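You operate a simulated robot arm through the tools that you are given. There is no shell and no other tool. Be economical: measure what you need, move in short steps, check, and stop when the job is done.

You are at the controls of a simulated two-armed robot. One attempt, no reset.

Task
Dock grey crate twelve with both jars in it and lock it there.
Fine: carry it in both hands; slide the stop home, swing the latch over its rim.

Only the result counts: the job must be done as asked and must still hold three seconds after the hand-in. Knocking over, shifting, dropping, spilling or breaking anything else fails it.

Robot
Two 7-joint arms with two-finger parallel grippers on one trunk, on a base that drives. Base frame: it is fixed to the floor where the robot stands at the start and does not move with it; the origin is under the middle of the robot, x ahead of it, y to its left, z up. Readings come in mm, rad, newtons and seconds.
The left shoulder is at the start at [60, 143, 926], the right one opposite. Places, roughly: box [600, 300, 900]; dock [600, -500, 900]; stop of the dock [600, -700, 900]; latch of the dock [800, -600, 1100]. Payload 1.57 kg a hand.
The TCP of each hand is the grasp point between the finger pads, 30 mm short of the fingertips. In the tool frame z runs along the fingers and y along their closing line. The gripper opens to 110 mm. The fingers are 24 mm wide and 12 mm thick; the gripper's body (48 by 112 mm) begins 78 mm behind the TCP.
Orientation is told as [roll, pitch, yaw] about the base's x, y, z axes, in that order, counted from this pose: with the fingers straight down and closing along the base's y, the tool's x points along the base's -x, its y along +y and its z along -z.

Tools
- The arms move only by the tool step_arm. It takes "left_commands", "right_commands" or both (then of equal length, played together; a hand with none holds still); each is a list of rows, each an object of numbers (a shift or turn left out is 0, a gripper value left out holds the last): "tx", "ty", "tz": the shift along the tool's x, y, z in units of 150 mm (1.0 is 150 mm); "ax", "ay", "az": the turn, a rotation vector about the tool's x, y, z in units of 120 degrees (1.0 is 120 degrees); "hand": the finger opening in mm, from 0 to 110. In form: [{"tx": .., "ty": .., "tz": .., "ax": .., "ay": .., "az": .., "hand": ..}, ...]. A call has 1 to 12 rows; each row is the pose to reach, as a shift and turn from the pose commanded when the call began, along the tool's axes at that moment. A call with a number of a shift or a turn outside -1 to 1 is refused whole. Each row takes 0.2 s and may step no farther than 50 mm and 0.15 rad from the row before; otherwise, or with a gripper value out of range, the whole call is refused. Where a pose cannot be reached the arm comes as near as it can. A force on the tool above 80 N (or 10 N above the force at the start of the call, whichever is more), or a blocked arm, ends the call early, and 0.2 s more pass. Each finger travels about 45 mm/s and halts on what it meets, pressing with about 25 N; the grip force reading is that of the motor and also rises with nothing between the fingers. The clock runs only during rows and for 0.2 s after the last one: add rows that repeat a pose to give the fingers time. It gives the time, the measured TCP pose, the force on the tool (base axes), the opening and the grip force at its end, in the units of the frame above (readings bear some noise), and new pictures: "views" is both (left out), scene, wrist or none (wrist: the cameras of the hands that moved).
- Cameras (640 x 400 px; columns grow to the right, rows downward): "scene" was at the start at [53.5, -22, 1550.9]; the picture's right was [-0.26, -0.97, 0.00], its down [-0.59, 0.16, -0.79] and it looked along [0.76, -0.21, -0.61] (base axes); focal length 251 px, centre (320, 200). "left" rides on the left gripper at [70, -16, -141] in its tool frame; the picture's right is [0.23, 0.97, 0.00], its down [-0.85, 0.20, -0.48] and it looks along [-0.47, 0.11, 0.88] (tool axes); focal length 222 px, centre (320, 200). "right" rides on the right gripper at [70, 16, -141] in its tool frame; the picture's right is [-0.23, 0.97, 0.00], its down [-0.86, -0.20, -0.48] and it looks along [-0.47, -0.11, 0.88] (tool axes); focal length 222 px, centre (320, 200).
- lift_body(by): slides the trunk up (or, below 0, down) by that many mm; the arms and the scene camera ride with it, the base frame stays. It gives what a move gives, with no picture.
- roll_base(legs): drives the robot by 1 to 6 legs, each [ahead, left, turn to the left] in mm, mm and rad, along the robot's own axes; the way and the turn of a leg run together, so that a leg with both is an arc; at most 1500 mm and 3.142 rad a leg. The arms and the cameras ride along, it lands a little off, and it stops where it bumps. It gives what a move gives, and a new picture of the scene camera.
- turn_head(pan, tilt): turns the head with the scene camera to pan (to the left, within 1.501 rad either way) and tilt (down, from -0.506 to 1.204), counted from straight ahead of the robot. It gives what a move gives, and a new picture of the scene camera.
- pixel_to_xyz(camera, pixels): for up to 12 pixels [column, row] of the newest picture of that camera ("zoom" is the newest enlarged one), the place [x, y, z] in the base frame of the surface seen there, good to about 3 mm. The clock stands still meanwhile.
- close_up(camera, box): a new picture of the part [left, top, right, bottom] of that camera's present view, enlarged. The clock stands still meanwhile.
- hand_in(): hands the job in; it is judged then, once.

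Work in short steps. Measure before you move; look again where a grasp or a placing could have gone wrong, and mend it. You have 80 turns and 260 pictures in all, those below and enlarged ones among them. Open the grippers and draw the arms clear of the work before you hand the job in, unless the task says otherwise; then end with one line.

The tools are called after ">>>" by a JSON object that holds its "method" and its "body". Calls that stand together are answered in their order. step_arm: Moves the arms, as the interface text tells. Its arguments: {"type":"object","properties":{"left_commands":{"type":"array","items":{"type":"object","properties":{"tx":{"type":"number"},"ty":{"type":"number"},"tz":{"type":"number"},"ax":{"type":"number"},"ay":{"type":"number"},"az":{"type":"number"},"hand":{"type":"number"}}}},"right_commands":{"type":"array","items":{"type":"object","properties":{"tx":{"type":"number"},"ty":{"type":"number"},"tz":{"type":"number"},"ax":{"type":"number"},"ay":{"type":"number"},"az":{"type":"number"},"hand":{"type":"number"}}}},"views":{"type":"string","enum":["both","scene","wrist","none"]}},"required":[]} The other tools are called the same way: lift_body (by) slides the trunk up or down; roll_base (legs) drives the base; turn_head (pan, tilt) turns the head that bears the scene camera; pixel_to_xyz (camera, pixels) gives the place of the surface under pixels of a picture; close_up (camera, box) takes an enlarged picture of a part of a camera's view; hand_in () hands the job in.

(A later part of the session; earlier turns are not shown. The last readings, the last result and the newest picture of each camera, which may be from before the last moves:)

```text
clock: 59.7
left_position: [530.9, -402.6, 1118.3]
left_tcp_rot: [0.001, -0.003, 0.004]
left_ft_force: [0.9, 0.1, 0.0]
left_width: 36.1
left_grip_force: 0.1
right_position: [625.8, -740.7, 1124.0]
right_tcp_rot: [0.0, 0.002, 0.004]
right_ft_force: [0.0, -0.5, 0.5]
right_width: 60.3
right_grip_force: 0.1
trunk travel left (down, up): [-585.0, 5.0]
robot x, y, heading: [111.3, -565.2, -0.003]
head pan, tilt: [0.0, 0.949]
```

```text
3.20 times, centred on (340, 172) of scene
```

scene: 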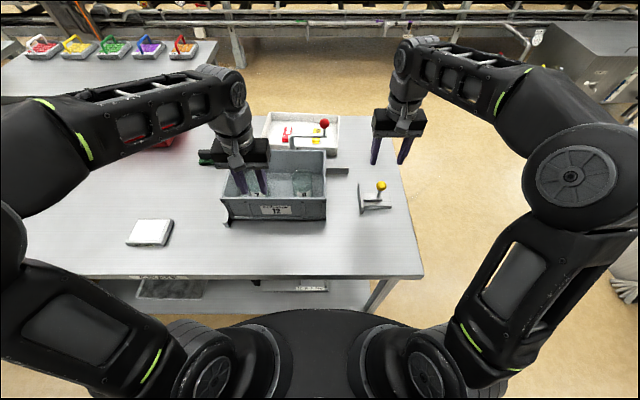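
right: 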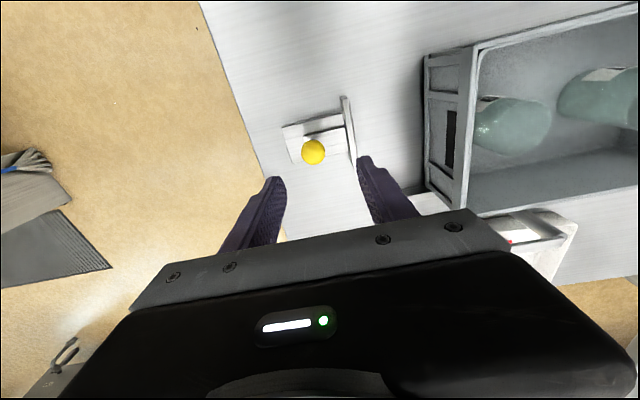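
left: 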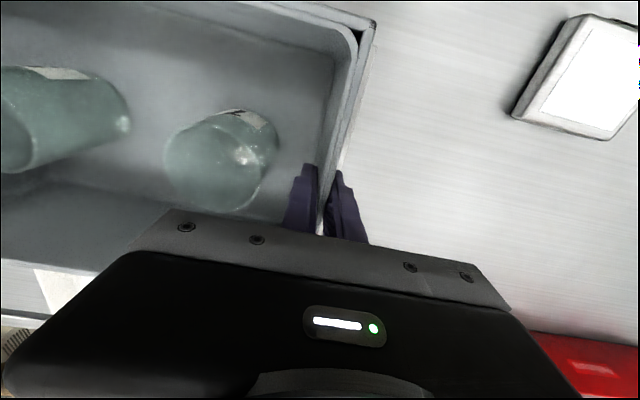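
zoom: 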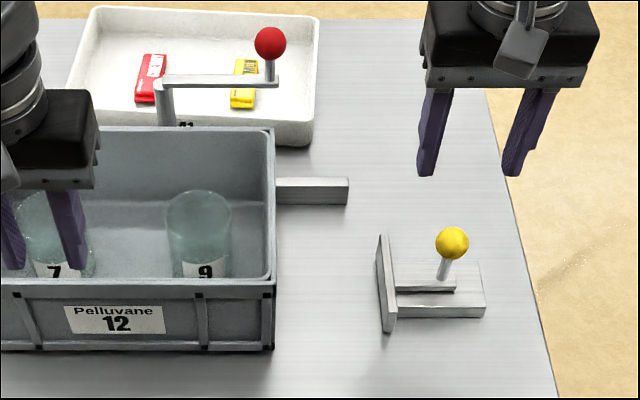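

I measure the knob, stem, slider and the latch with this clearer view.

>>> {"method": "pixel_to_xyz", "body": {"camera": "zoom", "pixels": [[452, 243], [443, 268], [437, 282], [380, 240], [388, 325], [425, 287], [440, 300], [470, 270], [273, 200], [270, 42], [270, 80], [165, 85]]}}

>>> {"method": "pixel_to_xyz", "body": {"camera": "right", "pixels": [[313, 152], [313, 160], [305, 152], [320, 145], [350, 130], [300, 130]]}}

```text
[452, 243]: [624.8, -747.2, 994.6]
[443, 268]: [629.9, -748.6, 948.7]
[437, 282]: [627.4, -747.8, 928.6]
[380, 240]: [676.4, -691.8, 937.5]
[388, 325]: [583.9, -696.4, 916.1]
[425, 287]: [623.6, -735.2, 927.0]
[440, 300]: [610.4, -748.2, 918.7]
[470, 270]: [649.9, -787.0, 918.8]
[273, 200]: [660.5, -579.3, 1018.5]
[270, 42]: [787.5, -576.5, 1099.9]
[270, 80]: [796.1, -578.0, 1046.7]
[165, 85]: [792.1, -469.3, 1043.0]
```

```text
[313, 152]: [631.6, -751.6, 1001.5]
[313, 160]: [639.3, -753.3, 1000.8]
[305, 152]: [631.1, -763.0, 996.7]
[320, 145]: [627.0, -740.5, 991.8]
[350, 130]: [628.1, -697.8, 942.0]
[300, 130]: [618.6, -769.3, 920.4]
```

Knob centre ≈(631,-748,992). I descend around it (TCP z≈986, fingertips 956 above slider 928) and close.

>>> {"method": "step_arm", "body": {"right_commands": [{"tx": -0.035, "ty": -0.05}, {"tx": -0.035, "ty": -0.05, "tz": 0.3}, {"tx": -0.035, "ty": -0.05, "tz": 0.6}, {"tx": -0.035, "ty": -0.05, "tz": 0.85}, {"tx": -0.035, "ty": -0.05, "tz": 0.92}]}}

>>> {"method": "close_up", "body": {"camera": "scene", "box": [320, 130, 440, 230]}}

```text
clock: 60.9
left_position: [530.9, -402.6, 1119.8]
left_tcp_rot: [0.002, -0.001, 0.004]
left_ft_force: [-0.5, -0.4, -0.7]
left_width: 35.8
left_grip_force: 0.0
right_position: [631.5, -751.2, 985.1]
right_tcp_rot: [0.0, 0.003, 0.004]
right_ft_force: [-0.7, 0.3, 0.4]
right_width: 60.1
right_grip_force: 0.0
trunk travel left (down, up): [-585.0, 5.0]
robot x, y, heading: [108.2, -563.6, 0.001]
head pan, tilt: [0.0, 0.949]
```

scene: 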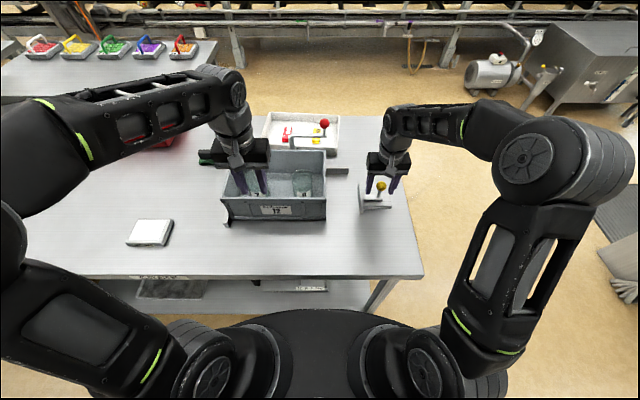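
right: 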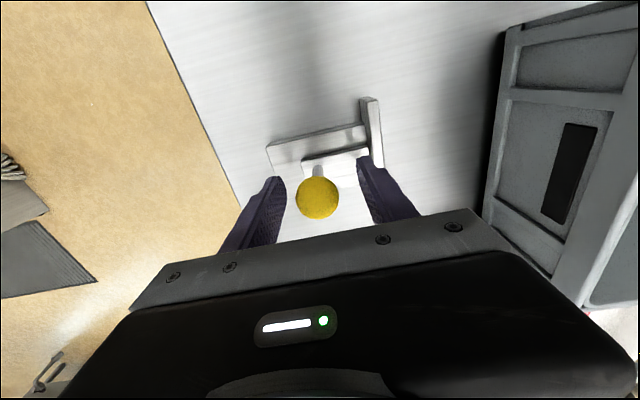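

```text
4.00 times, centred on (380, 180) of scene
```

zoom: 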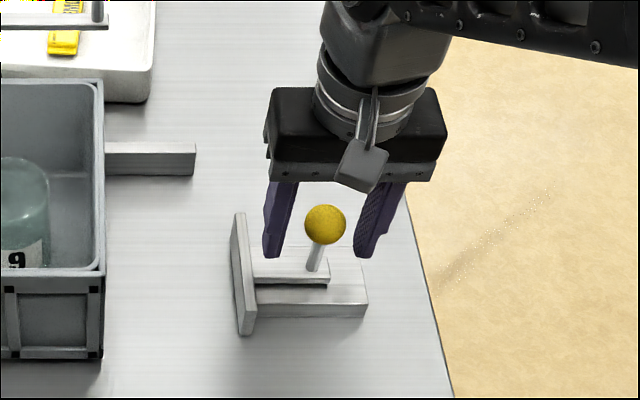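

The knob lies between the pads. I close on it.

>>> {"method": "step_arm", "body": {"right_commands": [{"hand": 40}, {"hand": 20}, {"hand": 10}, {"hand": 10}], "views": "none"}}

>>> {"method": "step_arm", "body": {"right_commands": [{"ty": 0.05}, {"ty": 0.1}, {"ty": 0.15}, {"ty": 0.2}], "views": "scene"}}

>>> {"method": "close_up", "body": {"camera": "scene", "box": [320, 130, 440, 230]}}

```text
clock: 61.9
left_position: [532.0, -403.1, 1118.8]
left_tcp_rot: [-0.001, 0.0, 0.002]
left_ft_force: [0.5, 0.3, 0.0]
left_width: 35.9
left_grip_force: 0.1
right_position: [631.8, -750.0, 986.1]
right_tcp_rot: [0.001, 0.002, 0.003]
right_ft_force: [-0.1, -0.2, -3.3]
right_width: 31.5
right_grip_force: 30.1
trunk travel left (down, up): [-585.0, 5.0]
robot x, y, heading: [103.1, -565.4, 0.003]
head pan, tilt: [0.0, 0.949]
```

```text
clock: 62.9
left_position: [532.3, -403.4, 1119.6]
left_tcp_rot: [0.0, 0.0, 0.004]
left_ft_force: [-0.4, -0.7, -0.4]
left_width: 36.0
left_grip_force: 0.1
right_position: [632.0, -719.8, 984.2]
right_tcp_rot: [0.002, 0.001, 0.002]
right_ft_force: [5.4, -0.3, -1.3]
right_width: 31.5
right_grip_force: 40.3
trunk travel left (down, up): [-585.0, 5.0]
robot x, y, heading: [104.0, -564.2, 0.002]
head pan, tilt: [0.0, 0.949]
```

scene: 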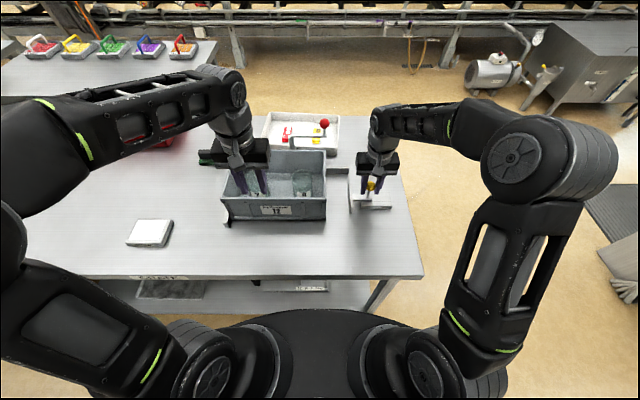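

```text
4.00 times, centred on (380, 180) of scene
```

zoom: 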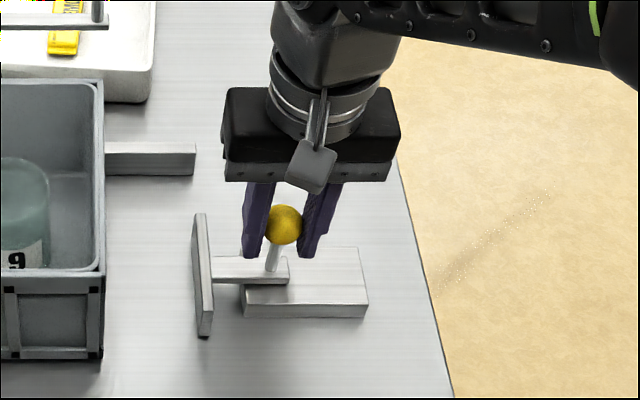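

The stop slides freely (plate now at y≈-660). I slide 66 mm more.

>>> {"method": "step_arm", "body": {"right_commands": [{"ty": 0.1}, {"ty": 0.2}, {"ty": 0.3}, {"ty": 0.4}, {"ty": 0.44}], "views": "none"}}

>>> {"method": "close_up", "body": {"camera": "scene", "box": [320, 130, 440, 230]}}

```text
clock: 63.8
left_position: [531.2, -404.8, 1118.0]
left_tcp_rot: [-0.002, -0.002, -0.003]
left_ft_force: [0.2, 1.6, -0.9]
left_width: 36.1
left_grip_force: 0.0
right_position: [632.3, -702.8, 985.5]
right_tcp_rot: [-0.036, 0.004, -0.027]
right_ft_force: [-2.5, -27.0, 7.4]
right_width: 31.4
right_grip_force: 40.3
trunk travel left (down, up): [-585.0, 5.0]
robot x, y, heading: [103.9, -568.6, -0.009]
head pan, tilt: [0.0, 0.949]
stopped in row 4 (right hand): the force on the tool passed its limit (the readings are from after the stop); the commanded pose is now the measured one
```

```text
4.00 times, centred on (380, 180) of scene
```

zoom: 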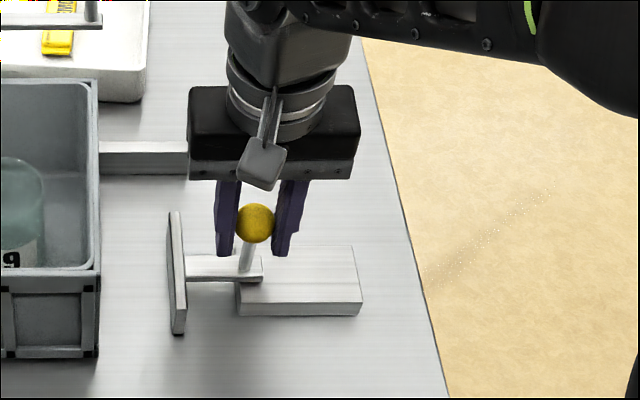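

The slider met resistance after 47 mm with the plate still short of the crate. I measure where the plate and crate are.

>>> {"method": "pixel_to_xyz", "body": {"camera": "zoom", "pixels": [[173, 215], [178, 330], [170, 270], [94, 150], [97, 345], [255, 282], [190, 262], [240, 262], [240, 300], [355, 300], [255, 222], [260, 250]]}}

>>> {"method": "step_arm", "body": {"right_commands": [{"ty": 0.0}, {"ty": 0.02}, {"ty": 0.04}], "views": "wrist"}}

```text
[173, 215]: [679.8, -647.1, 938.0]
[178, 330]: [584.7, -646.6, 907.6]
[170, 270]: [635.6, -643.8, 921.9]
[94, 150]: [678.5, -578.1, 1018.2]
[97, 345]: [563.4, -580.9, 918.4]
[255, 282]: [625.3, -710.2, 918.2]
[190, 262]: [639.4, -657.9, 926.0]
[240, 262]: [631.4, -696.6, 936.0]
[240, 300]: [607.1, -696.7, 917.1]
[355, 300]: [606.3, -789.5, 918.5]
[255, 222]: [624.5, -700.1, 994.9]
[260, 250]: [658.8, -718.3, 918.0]
```

```text
clock: 64.6
left_position: [531.6, -412.2, 1121.3]
left_tcp_rot: [0.003, -0.004, -0.003]
left_ft_force: [-0.2, 0.3, 0.6]
left_width: 35.9
left_grip_force: 0.1
right_position: [631.6, -703.2, 985.4]
right_tcp_rot: [-0.033, 0.0, -0.029]
right_ft_force: [-5.1, -49.5, 15.2]
right_width: 31.2
right_grip_force: 40.2
trunk travel left (down, up): [-585.0, 5.0]
robot x, y, heading: [105.3, -567.2, -0.004]
head pan, tilt: [0.0, 0.949]
```

right: 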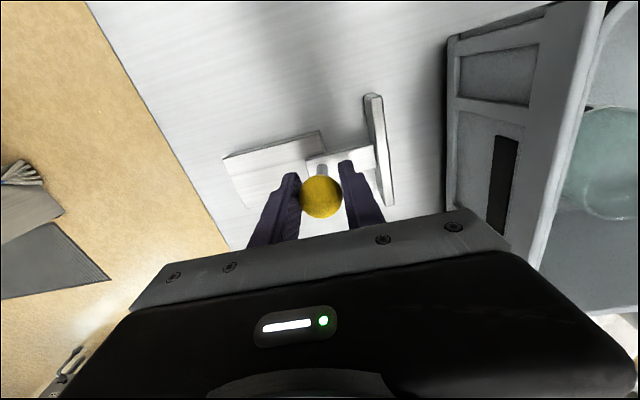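

The stop is firmly at its travel end (plate face ≈-643, 50 N). The dock interior thus spans y≈-283…-643 with latch post at y≈-466 and stop centred on x≈631: the crate belongs centred (~631,-463), about 30 mm clear each way. I release the knob and rise, then recentre the crate.

>>> {"method": "step_arm", "body": {"right_commands": [{"ty": -0.035}, {"ty": -0.035, "hand": 45}, {"ty": -0.035, "hand": 62}, {"ty": -0.035, "hand": 62}], "views": "none"}}

>>> {"method": "step_arm", "body": {"right_commands": [{"tz": -0.2}, {"tz": -0.5}, {"tz": -0.8}, {"tz": -0.95}], "views": "scene"}}

>>> {"method": "close_up", "body": {"camera": "scene", "box": [200, 110, 420, 240]}}

```text
clock: 65.6
left_position: [532.2, -405.6, 1118.5]
left_tcp_rot: [0.001, -0.001, -0.002]
left_ft_force: [0.1, 0.1, -0.4]
left_width: 35.9
left_grip_force: 0.1
right_position: [632.4, -694.0, 984.2]
right_tcp_rot: [-0.026, 0.003, -0.018]
right_ft_force: [-1.2, 0.6, 1.1]
right_width: 62.2
right_grip_force: 0.0
trunk travel left (down, up): [-585.0, 5.0]
robot x, y, heading: [102.8, -565.1, -0.003]
head pan, tilt: [0.0, 0.949]
```

```text
clock: 66.6
left_position: [532.6, -406.2, 1119.3]
left_tcp_rot: [-0.001, 0.001, -0.002]
left_ft_force: [-0.3, 0.4, 0.0]
left_width: 35.6
left_grip_force: 0.0
right_position: [632.3, -691.4, 1128.2]
right_tcp_rot: [-0.027, 0.001, -0.019]
right_ft_force: [-0.2, 0.6, 0.3]
right_width: 62.0
right_grip_force: 0.0
trunk travel left (down, up): [-585.0, 5.0]
robot x, y, heading: [106.3, -566.2, -0.004]
head pan, tilt: [0.0, 0.949]
```

scene: 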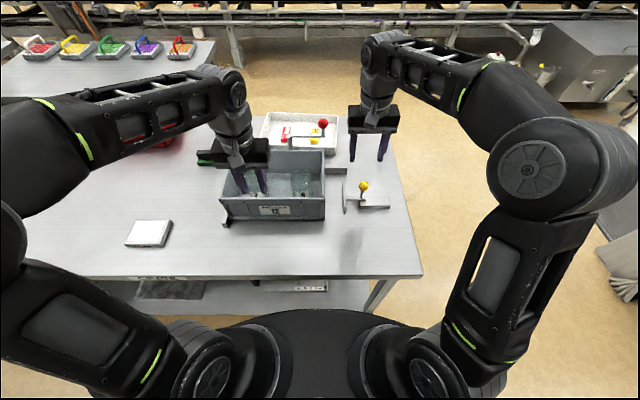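

```text
2.91 times, centred on (310, 175) of scene
```

zoom: 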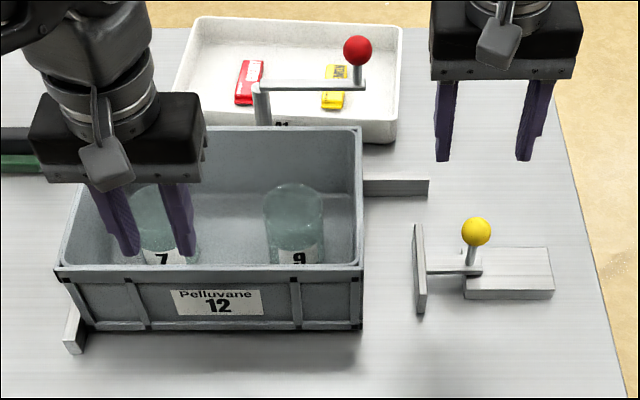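

I verify wall faces and the knob/plate positions.

>>> {"method": "pixel_to_xyz", "body": {"camera": "zoom", "pixels": [[66, 340], [82, 345], [67, 325], [70, 350], [425, 180], [428, 190], [370, 182], [418, 240], [420, 305], [476, 232], [365, 200], [60, 262]]}}

>>> {"method": "pixel_to_xyz", "body": {"camera": "zoom", "pixels": [[84, 345], [357, 50], [357, 80], [355, 95], [265, 90], [350, 84], [300, 86], [255, 88], [263, 115], [340, 270], [357, 135], [200, 272]]}}

```text
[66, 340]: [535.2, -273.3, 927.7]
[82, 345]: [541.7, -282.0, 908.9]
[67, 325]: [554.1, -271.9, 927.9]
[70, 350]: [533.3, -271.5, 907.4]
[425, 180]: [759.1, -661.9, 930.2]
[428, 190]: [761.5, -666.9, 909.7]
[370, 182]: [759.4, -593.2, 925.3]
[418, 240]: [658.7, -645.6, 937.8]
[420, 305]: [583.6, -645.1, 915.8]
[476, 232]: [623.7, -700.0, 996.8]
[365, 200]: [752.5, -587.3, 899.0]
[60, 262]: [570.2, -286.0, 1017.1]
```

```text
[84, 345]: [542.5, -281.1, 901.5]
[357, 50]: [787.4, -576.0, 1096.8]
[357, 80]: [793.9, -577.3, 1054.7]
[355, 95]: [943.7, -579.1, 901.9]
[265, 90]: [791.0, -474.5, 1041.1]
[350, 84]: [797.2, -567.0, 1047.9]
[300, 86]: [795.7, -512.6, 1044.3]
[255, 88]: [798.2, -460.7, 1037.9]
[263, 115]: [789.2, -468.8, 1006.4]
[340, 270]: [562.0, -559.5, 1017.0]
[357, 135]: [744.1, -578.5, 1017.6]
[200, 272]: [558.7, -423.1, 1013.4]
```

Wall faces: left y≈-282, back x≈758, plate -644; crate spans y -283…-580, x 560…757. I go back to y≈-446 and regrasp the crate to centre it.

>>> {"method": "roll_base", "body": {"legs": [[0, 120, 0.004]]}}

>>> {"method": "step_arm", "body": {"left_commands": [{"hand": 38}, {"hand": 38}], "right_commands": [{"hand": 38, "ax": -0.013, "az": -0.009}, {"hand": 38, "ax": -0.013, "az": -0.009}], "views": "none"}}

```text
clock: 67.8
left_position: [530.9, -281.7, 1118.7]
left_tcp_rot: [-0.002, -0.002, 0.004]
left_ft_force: [-0.5, 0.9, -0.3]
left_width: 36.0
left_grip_force: 0.1
right_position: [633.4, -565.5, 1128.9]
right_tcp_rot: [-0.027, 0.001, -0.01]
right_ft_force: [0.5, 0.5, 0.3]
right_width: 61.7
right_grip_force: 0.0
trunk travel left (down, up): [-585.0, 5.0]
robot x, y, heading: [110.0, -444.9, -0.001]
head pan, tilt: [0.0, 0.949]
```

scene: 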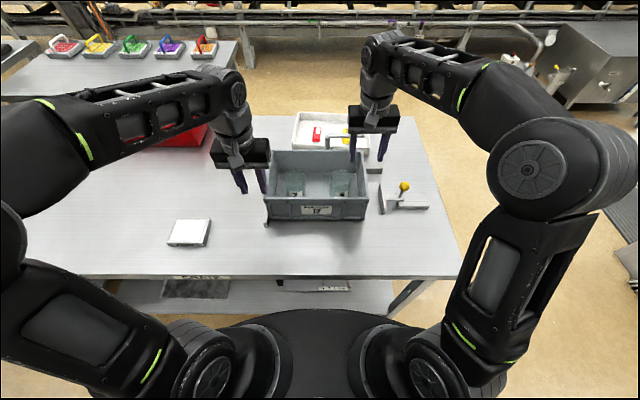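

```text
clock: 68.4
left_position: [530.7, -282.4, 1119.3]
left_tcp_rot: [-0.001, 0.001, 0.005]
left_ft_force: [-0.4, 0.4, -0.3]
left_width: 38.0
left_grip_force: 0.1
right_position: [633.8, -566.8, 1127.2]
right_tcp_rot: [0.002, 0.0, 0.008]
right_ft_force: [0.2, 0.3, -0.7]
right_width: 38.2
right_grip_force: 0.2
trunk travel left (down, up): [-585.0, 5.0]
robot x, y, heading: [105.4, -450.5, 0.004]
head pan, tilt: [0.0, 0.949]
```

I move both hands over the end rims at z≈1062.

>>> {"method": "step_arm", "body": {"left_commands": [{"ty": -0.035, "tx": -0.2, "tz": 0.1}, {"ty": -0.035, "tx": -0.45, "tz": 0.25}, {"ty": -0.035, "tx": -0.7, "tz": 0.38}, {"ty": -0.035, "tx": -0.82, "tz": 0.38}, {"ty": -0.035, "tx": -0.82, "tz": 0.38}], "right_commands": [{"ty": -0.075, "tx": -0.05, "tz": 0.1}, {"ty": -0.075, "tx": -0.1, "tz": 0.25}, {"ty": -0.075, "tx": -0.14, "tz": 0.43}, {"ty": -0.075, "tx": -0.14, "tz": 0.43}, {"ty": -0.075, "tx": -0.14, "tz": 0.43}], "views": "none"}}

>>> {"method": "close_up", "body": {"camera": "scene", "box": [240, 120, 400, 230]}}

```text
clock: 69.6
left_position: [654.0, -287.6, 1062.2]
left_tcp_rot: [-0.001, 0.001, 0.003]
left_ft_force: [-0.1, -0.2, -0.2]
left_width: 37.9
left_grip_force: 0.1
right_position: [654.7, -577.3, 1063.3]
right_tcp_rot: [0.002, 0.001, 0.006]
right_ft_force: [1.1, 0.3, 0.0]
right_width: 37.9
right_grip_force: 0.0
trunk travel left (down, up): [-585.0, 5.0]
robot x, y, heading: [104.3, -447.2, 0.001]
head pan, tilt: [0.0, 0.949]
```

```text
3.64 times, centred on (320, 175) of scene
```

zoom: 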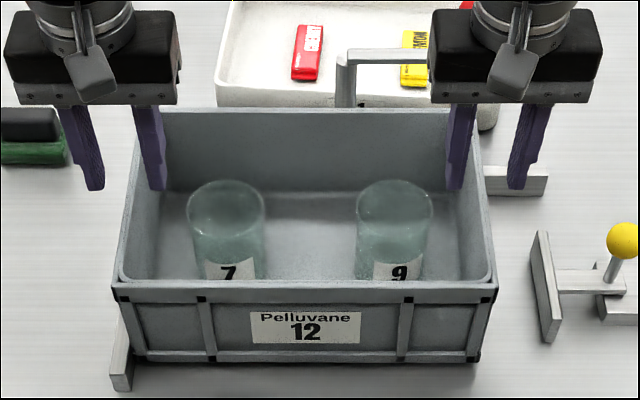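

Straddling both rims. Descend to 1001 and close.

>>> {"method": "step_arm", "body": {"left_commands": [{"tz": 0.2}, {"tz": 0.35}, {"tz": 0.41}, {"tz": 0.41, "hand": 25}, {"tz": 0.41, "hand": 12}, {"tz": 0.41, "hand": 0}, {"tz": 0.41, "hand": 0}, {"tz": 0.41, "hand": 0}], "right_commands": [{"tz": 0.2}, {"tz": 0.35}, {"tz": 0.41}, {"tz": 0.41, "hand": 25}, {"tz": 0.41, "hand": 12}, {"tz": 0.41, "hand": 0}, {"tz": 0.41, "hand": 0}, {"tz": 0.41, "hand": 0}], "views": "none"}}

>>> {"method": "close_up", "body": {"camera": "scene", "box": [240, 120, 400, 230]}}

```text
clock: 71.4
left_position: [653.8, -287.3, 1000.9]
left_tcp_rot: [0.0, 0.001, 0.004]
left_ft_force: [-2.4, 8.3, -0.6]
left_width: 7.8
left_grip_force: 25.4
right_position: [654.5, -578.7, 1001.5]
right_tcp_rot: [0.0, 0.003, 0.005]
right_ft_force: [1.7, -8.1, -0.5]
right_width: 7.9
right_grip_force: 24.7
trunk travel left (down, up): [-585.0, 5.0]
robot x, y, heading: [109.1, -442.8, 0.003]
head pan, tilt: [0.0, 0.949]
```

```text
3.64 times, centred on (320, 175) of scene
```

zoom: 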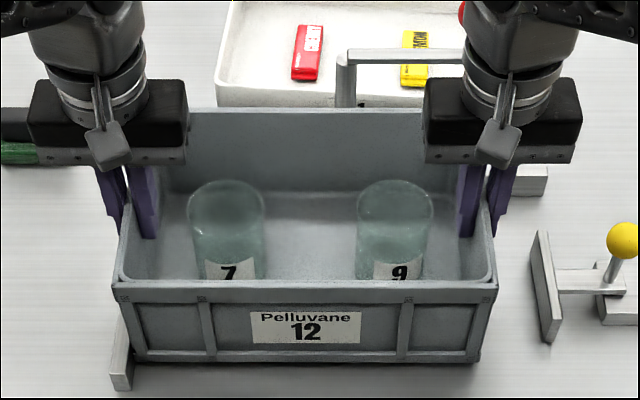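

Gripped. I lift 4 mm, shift (-22, -31) mm and set it down again.

>>> {"method": "step_arm", "body": {"left_commands": [{"tz": -0.03}, {"tz": -0.03, "ty": -0.06, "tx": 0.05}, {"tz": -0.03, "ty": -0.12, "tx": 0.1}, {"tz": -0.03, "ty": -0.18, "tx": 0.14}, {"tz": -0.03, "ty": -0.205, "tx": 0.147}, {"tz": -0.012, "ty": -0.205, "tx": 0.147}, {"tz": 0.002, "ty": -0.205, "tx": 0.147}], "right_commands": [{"tz": -0.03}, {"tz": -0.03, "ty": -0.06, "tx": 0.05}, {"tz": -0.03, "ty": -0.12, "tx": 0.1}, {"tz": -0.03, "ty": -0.18, "tx": 0.14}, {"tz": -0.03, "ty": -0.205, "tx": 0.147}, {"tz": -0.012, "ty": -0.205, "tx": 0.147}, {"tz": 0.002, "ty": -0.205, "tx": 0.147}], "views": "none"}}

>>> {"method": "close_up", "body": {"camera": "scene", "box": [240, 120, 400, 230]}}

```text
clock: 73.0
left_position: [632.7, -316.3, 1000.7]
left_tcp_rot: [-0.001, 0.0, 0.006]
left_ft_force: [-2.6, 19.4, 3.9]
left_width: 8.1
left_grip_force: 25.1
right_position: [634.0, -609.4, 1001.4]
right_tcp_rot: [0.001, 0.0, 0.004]
right_ft_force: [4.4, -20.0, 2.4]
right_width: 8.0
right_grip_force: 25.4
trunk travel left (down, up): [-585.0, 5.0]
robot x, y, heading: [106.2, -446.2, 0.004]
head pan, tilt: [0.0, 0.949]
```

```text
3.64 times, centred on (320, 175) of scene
```

zoom: 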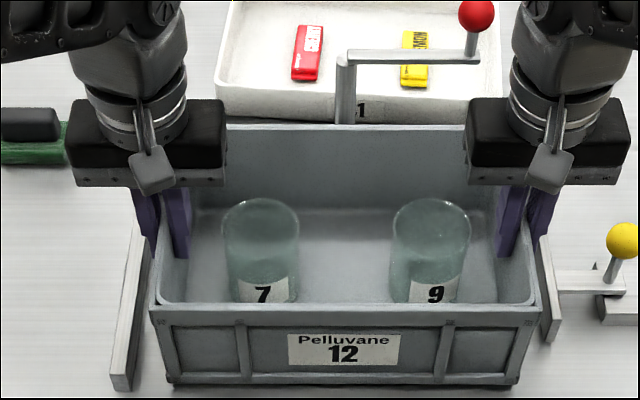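

Crate now sits centred between wall and stop, flush with the wall's front end. Release and rise.

>>> {"method": "step_arm", "body": {"left_commands": [{"hand": 20}, {"hand": 36}, {"hand": 36}, {"tz": -0.2}, {"tz": -0.45}, {"tz": -0.65, "tx": 0.1}, {"tz": -0.8, "tx": 0.3}, {"tz": -0.8, "tx": 0.6}], "right_commands": [{"hand": 20}, {"hand": 36}, {"hand": 36}, {"tz": -0.2}, {"tz": -0.45}, {"tz": -0.65, "tx": 0.1}, {"tz": -0.8, "tx": 0.3}, {"tz": -0.8, "tx": 0.6}], "views": "none"}}

>>> {"method": "close_up", "body": {"camera": "scene", "box": [240, 110, 440, 240]}}

```text
clock: 74.8
left_position: [539.6, -319.5, 1120.3]
left_tcp_rot: [-0.001, -0.003, 0.005]
left_ft_force: [-0.2, -0.9, 0.5]
left_width: 35.7
left_grip_force: 0.1
right_position: [540.2, -608.4, 1122.8]
right_tcp_rot: [0.002, -0.002, 0.008]
right_ft_force: [0.0, -0.5, -0.2]
right_width: 36.0
right_grip_force: 0.2
trunk travel left (down, up): [-585.0, 5.0]
robot x, y, heading: [109.8, -443.5, 0.005]
head pan, tilt: [0.0, 0.949]
```

```text
3.08 times, centred on (340, 175) of scene
```

zoom: 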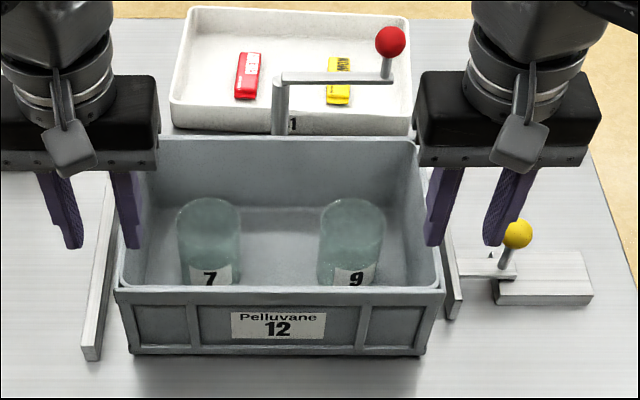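

Now the latch: red knob ≈(794,-577,1098), pivot ≈(792,-466). The hand can't reach it pointing down, so I pitch the right hand ~55° forward while approaching.

>>> {"method": "step_arm", "body": {"right_commands": [{"ay": -0.066, "tx": -0.1, "tz": -0.1, "hand": 60}, {"ay": -0.132, "tx": -0.2, "tz": -0.15, "ty": 0.05, "hand": 60}, {"ay": -0.198, "tx": -0.3, "tz": -0.15, "ty": 0.1, "hand": 60}, {"ay": -0.264, "tx": -0.4, "tz": -0.15, "ty": 0.15, "hand": 60}, {"ay": -0.33, "tx": -0.5, "tz": -0.15, "ty": 0.2, "hand": 60}, {"ay": -0.396, "tx": -0.6, "tz": -0.15, "ty": 0.2, "hand": 60}, {"ay": -0.458, "tx": -0.7, "tz": -0.15, "ty": 0.2, "hand": 60}]}}

>>> {"method": "close_up", "body": {"camera": "scene", "box": [280, 90, 420, 190]}}

```text
clock: 76.4
left_position: [541.7, -319.3, 1118.1]
left_tcp_rot: [-0.001, 0.0, 0.003]
left_ft_force: [-0.1, 0.9, -0.4]
left_width: 36.0
left_grip_force: 0.1
right_position: [649.6, -578.4, 1144.2]
right_tcp_rot: [0.003, -0.958, 0.005]
right_ft_force: [0.4, 0.2, -0.1]
right_width: 59.6
right_grip_force: 0.1
trunk travel left (down, up): [-585.0, 5.0]
robot x, y, heading: [108.5, -445.9, 0.007]
head pan, tilt: [0.0, 0.949]
```

scene: 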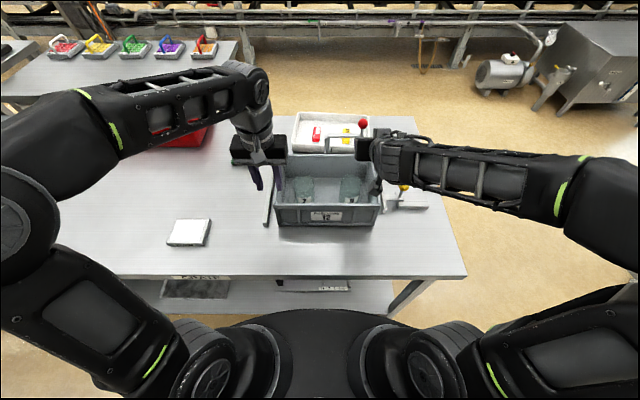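
right: 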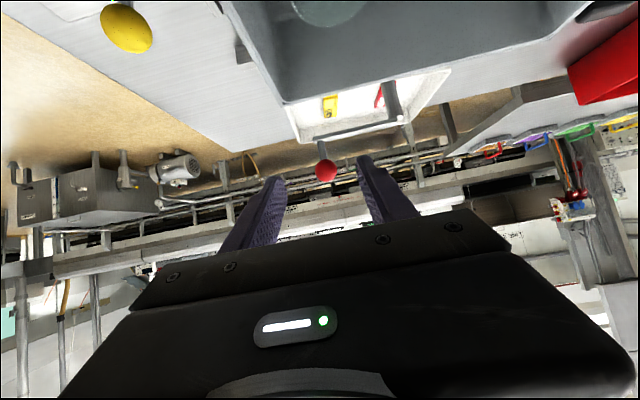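

```text
4.00 times, centred on (350, 140) of scene
```

zoom: 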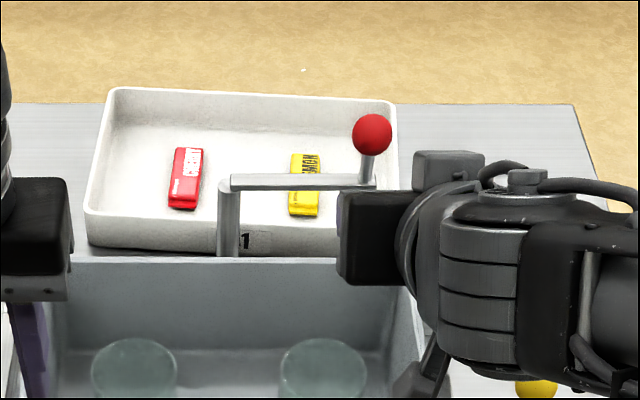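

The knob is seen at (327,170) in the right camera. I measure it precisely.

>>> {"method": "pixel_to_xyz", "body": {"camera": "zoom", "pixels": [[372, 134], [368, 165], [372, 182], [300, 180], [235, 185], [225, 220], [390, 134], [372, 118], [355, 134]]}}

>>> {"method": "pixel_to_xyz", "body": {"camera": "right", "pixels": [[327, 170], [327, 162], [335, 170], [322, 150]]}}

```text
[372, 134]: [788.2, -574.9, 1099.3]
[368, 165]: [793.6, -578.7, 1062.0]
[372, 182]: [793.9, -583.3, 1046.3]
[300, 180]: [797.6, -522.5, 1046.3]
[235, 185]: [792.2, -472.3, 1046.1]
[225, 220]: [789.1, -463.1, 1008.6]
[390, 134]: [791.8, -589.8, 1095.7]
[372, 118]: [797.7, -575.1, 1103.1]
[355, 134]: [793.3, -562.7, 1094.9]
```

```text
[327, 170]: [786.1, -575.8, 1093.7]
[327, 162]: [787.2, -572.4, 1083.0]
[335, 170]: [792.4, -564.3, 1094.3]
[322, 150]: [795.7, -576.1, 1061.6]
```

Knob centre ≈(797,-576,1095). I advance along the fingers to straddle it.

>>> {"method": "step_arm", "body": {"right_commands": [{"tx": -0.296, "ty": 0.015}, {"tx": -0.296, "ty": 0.015, "tz": 0.3}, {"tx": -0.296, "ty": 0.015, "tz": 0.6}, {"tx": -0.296, "ty": 0.015, "tz": 0.85}, {"tx": -0.296, "ty": 0.015, "tz": 0.98}]}}

>>> {"method": "close_up", "body": {"camera": "scene", "box": [280, 90, 420, 190]}}

```text
clock: 77.6
left_position: [543.2, -318.6, 1118.9]
left_tcp_rot: [0.0, 0.0, 0.005]
left_ft_force: [0.2, 0.9, 0.8]
left_width: 35.8
left_grip_force: 0.0
right_position: [795.4, -574.2, 1095.9]
right_tcp_rot: [0.002, -0.96, 0.006]
right_ft_force: [-0.9, 0.0, -0.4]
right_width: 59.9
right_grip_force: 0.1
trunk travel left (down, up): [-585.0, 5.0]
robot x, y, heading: [106.7, -446.4, -0.0]
head pan, tilt: [0.0, 0.949]
```

scene: 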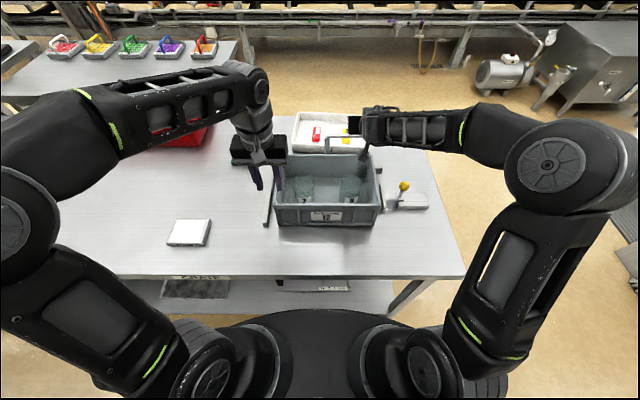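
right: 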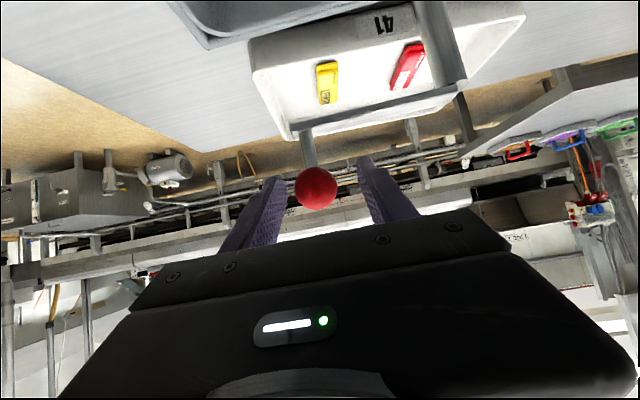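

```text
4.00 times, centred on (350, 140) of scene
```

zoom: 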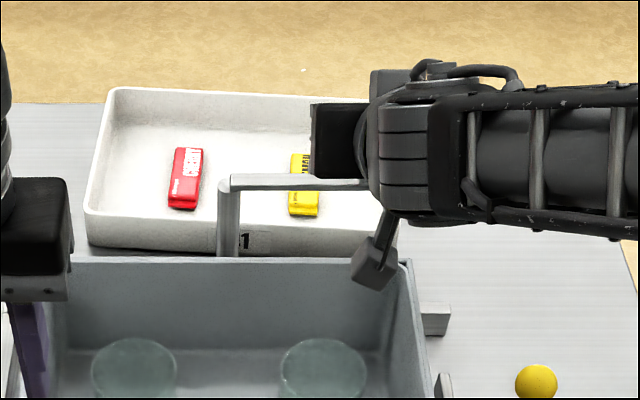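

The ball is between the pads at (316,187). I close on it and then pull along the first 24° of the arc.

>>> {"method": "step_arm", "body": {"right_commands": [{"hand": 40}, {"hand": 25}, {"hand": 15}, {"hand": 15}], "views": "none"}}

>>> {"method": "step_arm", "body": {"right_commands": [{"tx": 0.03, "tz": -0.043, "ty": 0.002}, {"tx": 0.06, "tz": -0.085, "ty": 0.007}, {"tx": 0.09, "tz": -0.128, "ty": 0.016}, {"tx": 0.118, "tz": -0.169, "ty": 0.029}, {"tx": 0.147, "tz": -0.209, "ty": 0.045}, {"tx": 0.175, "tz": -0.249, "ty": 0.065}]}}

>>> {"method": "close_up", "body": {"camera": "scene", "box": [280, 90, 420, 190]}}

```text
clock: 78.6
left_position: [542.6, -320.1, 1118.8]
left_tcp_rot: [0.001, 0.001, 0.003]
left_ft_force: [-0.4, -0.1, 0.6]
left_width: 36.1
left_grip_force: 0.1
right_position: [794.8, -578.4, 1094.6]
right_tcp_rot: [0.003, -0.959, 0.001]
right_ft_force: [0.6, -9.2, 0.4]
right_width: 31.6
right_grip_force: 29.5
trunk travel left (down, up): [-585.0, 5.0]
robot x, y, heading: [106.1, -444.0, 0.005]
head pan, tilt: [0.0, 0.949]
```

```text
clock: 80.0
left_position: [542.7, -321.0, 1118.8]
left_tcp_rot: [0.002, 0.0, 0.003]
left_ft_force: [-0.5, 1.0, 0.2]
left_width: 36.0
left_grip_force: 0.1
right_position: [748.1, -569.6, 1095.7]
right_tcp_rot: [0.003, -0.957, 0.0]
right_ft_force: [-2.4, -15.1, -2.7]
right_width: 30.9
right_grip_force: 40.0
trunk travel left (down, up): [-585.0, 5.0]
robot x, y, heading: [106.4, -447.6, 0.005]
head pan, tilt: [0.0, 0.949]
```

scene: 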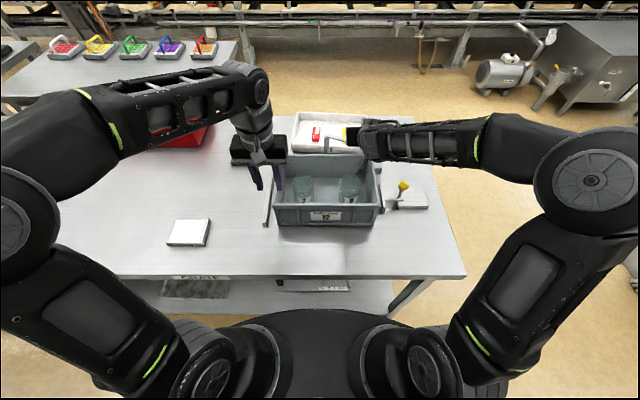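
right: 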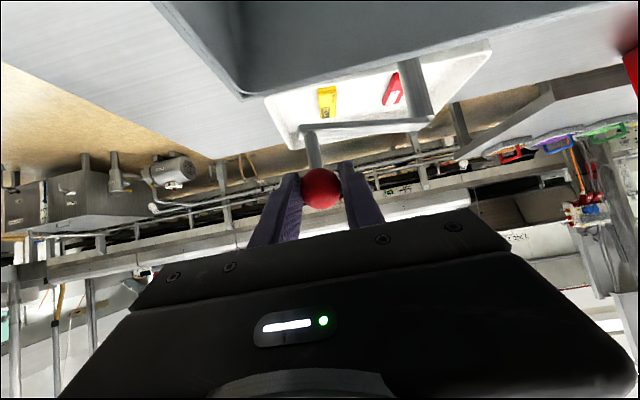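

```text
4.00 times, centred on (350, 140) of scene
```

zoom: 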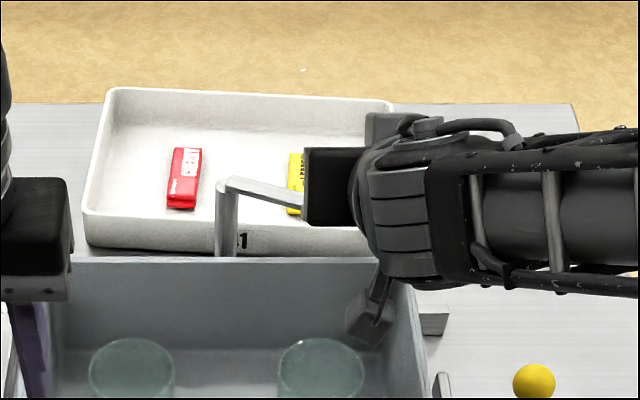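

The latch swings. I correct a 4 mm radial offset and go on along the arc to ~64°.

>>> {"method": "step_arm", "body": {"right_commands": [{"tx": 0.0, "tz": 0.0, "ty": -0.02}, {"tx": 0.053, "tz": -0.075, "ty": 0.019}, {"tx": 0.101, "tz": -0.144, "ty": 0.08}, {"tx": 0.144, "tz": -0.205, "ty": 0.153}, {"tx": 0.181, "tz": -0.258, "ty": 0.235}, {"tx": 0.211, "tz": -0.301, "ty": 0.325}]}}

>>> {"method": "close_up", "body": {"camera": "scene", "box": [280, 90, 420, 190]}}

```text
clock: 81.4
left_position: [542.4, -319.1, 1118.3]
left_tcp_rot: [-0.001, -0.001, 0.005]
left_ft_force: [-0.1, 0.0, -0.9]
left_width: 35.9
left_grip_force: 0.0
right_position: [693.1, -516.7, 1096.7]
right_tcp_rot: [0.005, -0.957, 0.004]
right_ft_force: [-3.3, -4.7, -7.1]
right_width: 31.2
right_grip_force: 40.1
trunk travel left (down, up): [-585.0, 5.0]
robot x, y, heading: [105.4, -449.7, 0.003]
head pan, tilt: [0.0, 0.949]
```

scene: 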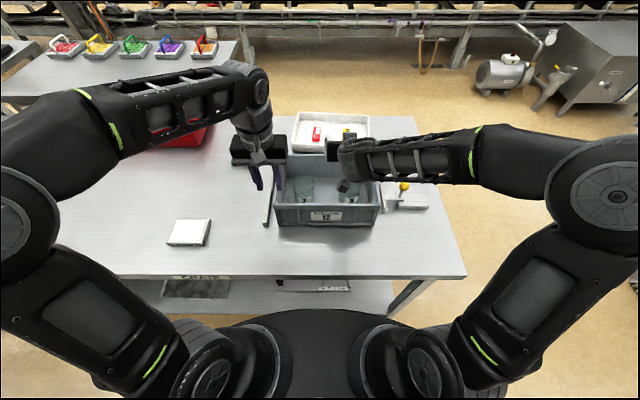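
right: 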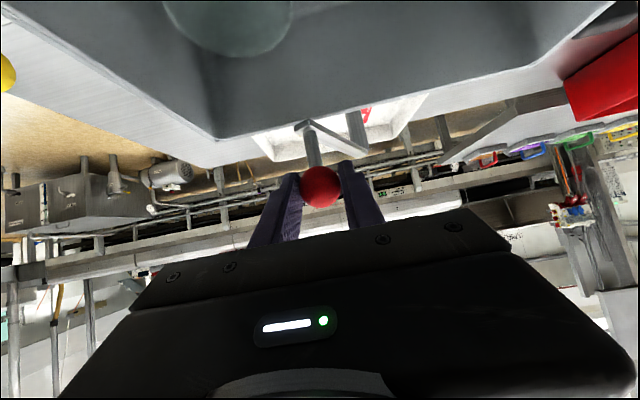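

```text
4.00 times, centred on (350, 140) of scene
```

zoom: 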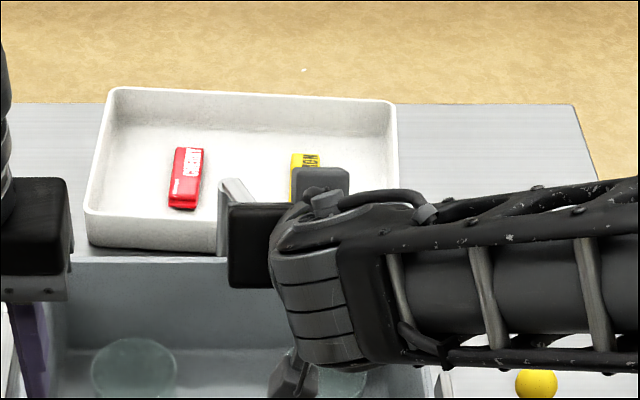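

Good. On to ~92°, watching for the end stop.

>>> {"method": "step_arm", "body": {"right_commands": [{"tx": 0.022, "tz": -0.032, "ty": 0.096}, {"tx": 0.037, "tz": -0.053, "ty": 0.197}, {"tx": 0.043, "tz": -0.061, "ty": 0.301}, {"tx": 0.043, "tz": -0.061, "ty": 0.355}]}}

>>> {"method": "close_up", "body": {"camera": "scene", "box": [280, 90, 420, 190]}}

```text
clock: 82.4
left_position: [542.0, -321.5, 1119.4]
left_tcp_rot: [0.0, 0.0, 0.004]
left_ft_force: [-0.5, -0.4, 0.0]
left_width: 36.2
left_grip_force: 0.0
right_position: [682.0, -467.9, 1097.8]
right_tcp_rot: [0.001, -0.958, 0.002]
right_ft_force: [-3.7, -11.3, 2.3]
right_width: 31.1
right_grip_force: 39.4
trunk travel left (down, up): [-585.0, 5.0]
robot x, y, heading: [107.1, -446.7, 0.005]
head pan, tilt: [0.0, 0.949]
```

scene: 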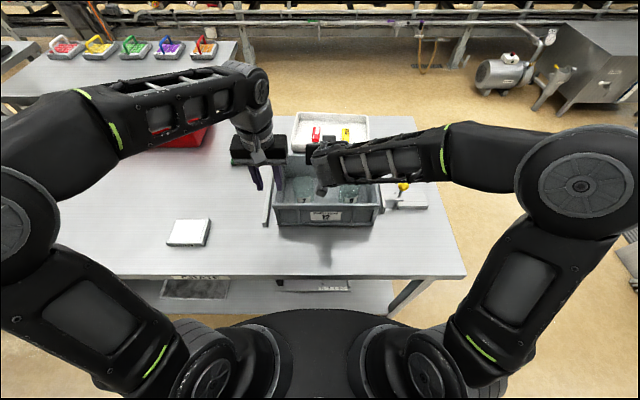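
right: 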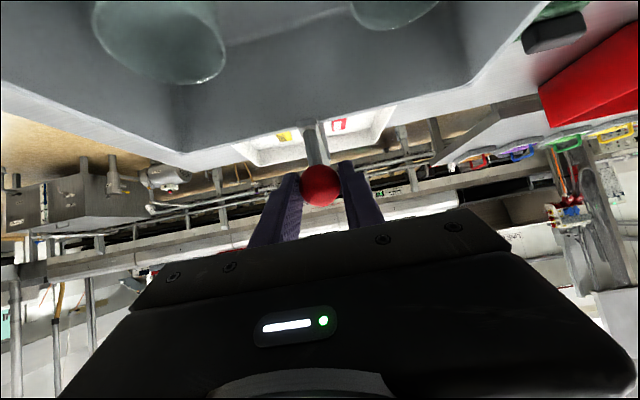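

```text
4.00 times, centred on (350, 140) of scene
```

zoom: 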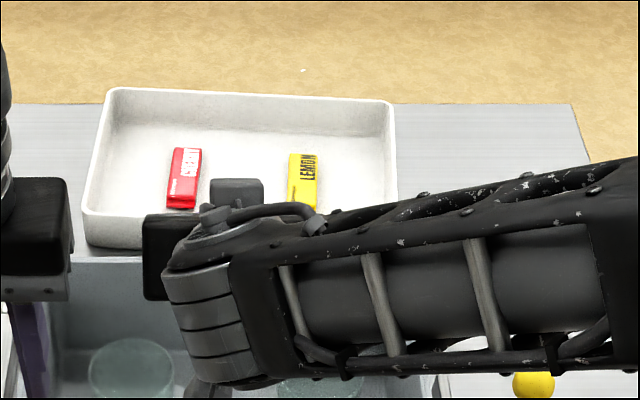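

It's at ~90°, force -11 N in y. I nudge 6 mm further to tell friction from end stop.

>>> {"method": "step_arm", "body": {"right_commands": [{"ty": 0.02}, {"ty": 0.04}, {"ty": 0.04}], "views": "none"}}

```text
clock: 83.2
left_position: [540.2, -323.9, 1119.8]
left_tcp_rot: [0.005, -0.001, 0.004]
left_ft_force: [-0.6, -1.0, -0.5]
left_width: 36.2
left_grip_force: 0.0
right_position: [681.4, -467.3, 1096.6]
right_tcp_rot: [0.003, -0.961, -0.008]
right_ft_force: [-7.6, -32.9, 8.8]
right_width: 31.2
right_grip_force: 40.6
trunk travel left (down, up): [-585.0, 5.0]
robot x, y, heading: [104.5, -445.7, -0.001]
head pan, tilt: [0.0, 0.949]
```

End stop reached (33 N, no movement): the latch is fully over. I ease off, open and back out along the fingers.

>>> {"method": "step_arm", "body": {"right_commands": [{"ty": 0.0}, {"ty": -0.045}, {"ty": -0.045, "hand": 45}, {"ty": -0.045, "hand": 62}, {"ty": -0.045, "hand": 62}, {"ty": -0.045, "tz": -0.2}, {"ty": -0.045, "tz": -0.5}, {"ty": -0.045, "tz": -0.8}]}}

>>> {"method": "close_up", "body": {"camera": "scene", "box": [240, 100, 440, 240]}}

```text
clock: 85.0
left_position: [542.0, -318.2, 1119.2]
left_tcp_rot: [-0.001, -0.003, 0.004]
left_ft_force: [-0.6, 0.1, -0.9]
left_width: 36.0
left_grip_force: 0.0
right_position: [581.6, -465.5, 1165.4]
right_tcp_rot: [0.002, -0.958, 0.006]
right_ft_force: [-0.4, 0.5, 0.6]
right_width: 62.1
right_grip_force: 0.1
trunk travel left (down, up): [-585.0, 5.0]
robot x, y, heading: [106.6, -446.1, 0.0]
head pan, tilt: [0.0, 0.949]
```

scene: 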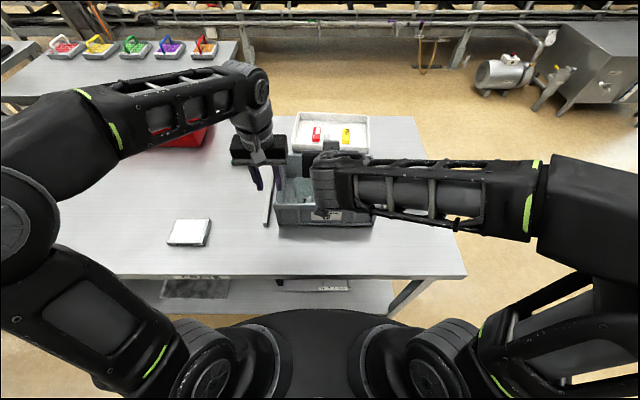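
right: 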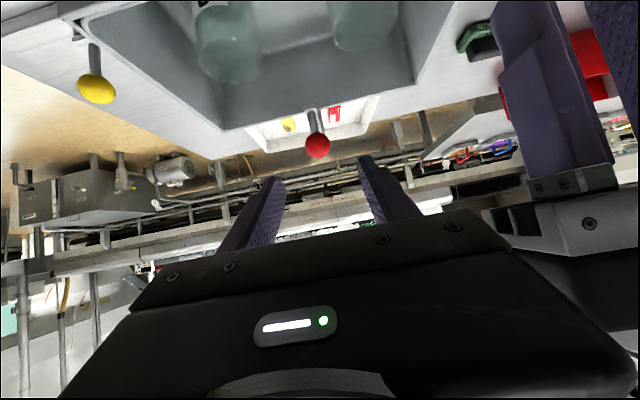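

```text
2.86 times, centred on (340, 170) of scene
```

zoom: 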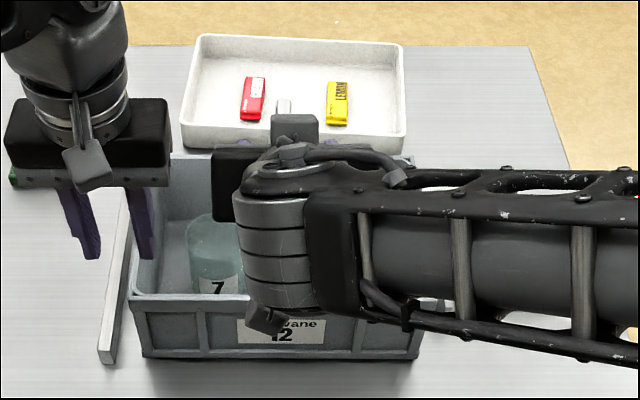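

Hands are high and clear of everything; I drive back 350 mm and inspect.

>>> {"method": "roll_base", "body": {"legs": [[-350, 0, 0]]}}

>>> {"method": "turn_head", "body": {"pan": 0.0, "tilt": 0.65}}

>>> {"method": "close_up", "body": {"camera": "scene", "box": [230, 120, 430, 240]}}

```text
clock: 87.3
left_position: [190.3, -320.0, 1118.9]
left_tcp_rot: [0.001, -0.002, 0.005]
left_ft_force: [-1.2, 0.4, -1.2]
left_width: 36.1
left_grip_force: 0.1
right_position: [232.3, -465.7, 1165.0]
right_tcp_rot: [0.002, -0.959, 0.006]
right_ft_force: [-0.1, -0.6, -0.5]
right_width: 62.1
right_grip_force: 0.2
trunk travel left (down, up): [-585.0, 5.0]
robot x, y, heading: [-244.3, -448.3, -0.003]
head pan, tilt: [0.0, 0.949]
```

scene: 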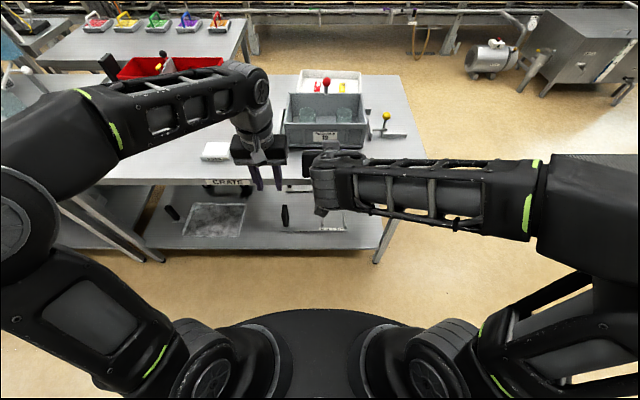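

```text
clock: 88.1
left_position: [190.5, -319.0, 1119.5]
left_tcp_rot: [0.001, -0.001, 0.007]
left_ft_force: [0.7, -0.8, 0.5]
left_width: 35.8
left_grip_force: 0.1
right_position: [232.8, -465.7, 1166.4]
right_tcp_rot: [0.003, -0.958, 0.005]
right_ft_force: [-0.1, -0.5, -1.1]
right_width: 62.0
right_grip_force: 0.1
trunk travel left (down, up): [-585.0, 5.0]
robot x, y, heading: [-245.5, -443.0, -0.002]
head pan, tilt: [0.0, 0.649]
```

scene: 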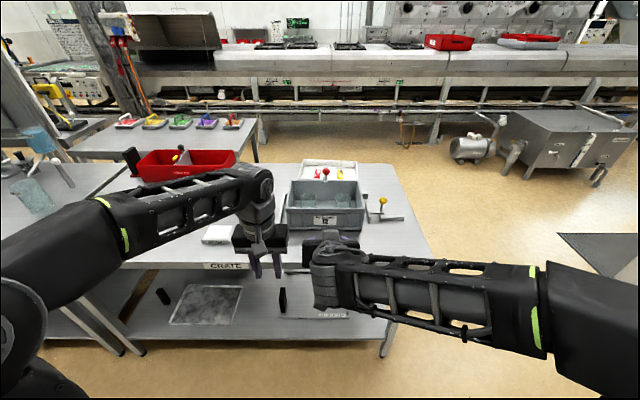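

```text
3.20 times, centred on (330, 180) of scene
```

zoom: 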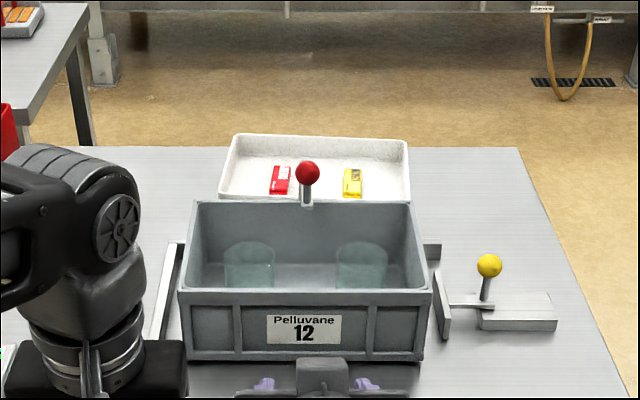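

The latch lies over the back rim mid-way, the stop stands out. I verify by measuring the latch knob, rim, plate and crate.

>>> {"method": "close_up", "body": {"camera": "scene", "box": [280, 160, 400, 235]}}

>>> {"method": "pixel_to_xyz", "body": {"camera": "zoom", "pixels": [[248, 75], [246, 105], [246, 118], [120, 118], [390, 122], [60, 250], [435, 248], [447, 240], [548, 88], [248, 135]]}}

```text
5.33 times, centred on (340, 198) of scene
```

zoom: 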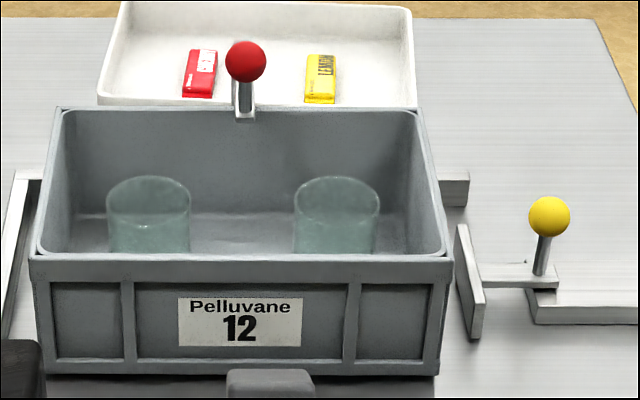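

```text
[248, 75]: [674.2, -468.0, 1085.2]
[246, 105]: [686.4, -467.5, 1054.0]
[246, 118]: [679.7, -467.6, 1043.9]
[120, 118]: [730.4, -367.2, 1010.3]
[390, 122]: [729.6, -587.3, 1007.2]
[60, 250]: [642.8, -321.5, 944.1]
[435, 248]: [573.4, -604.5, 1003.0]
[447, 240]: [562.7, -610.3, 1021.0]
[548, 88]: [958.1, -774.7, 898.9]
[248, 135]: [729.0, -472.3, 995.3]
```

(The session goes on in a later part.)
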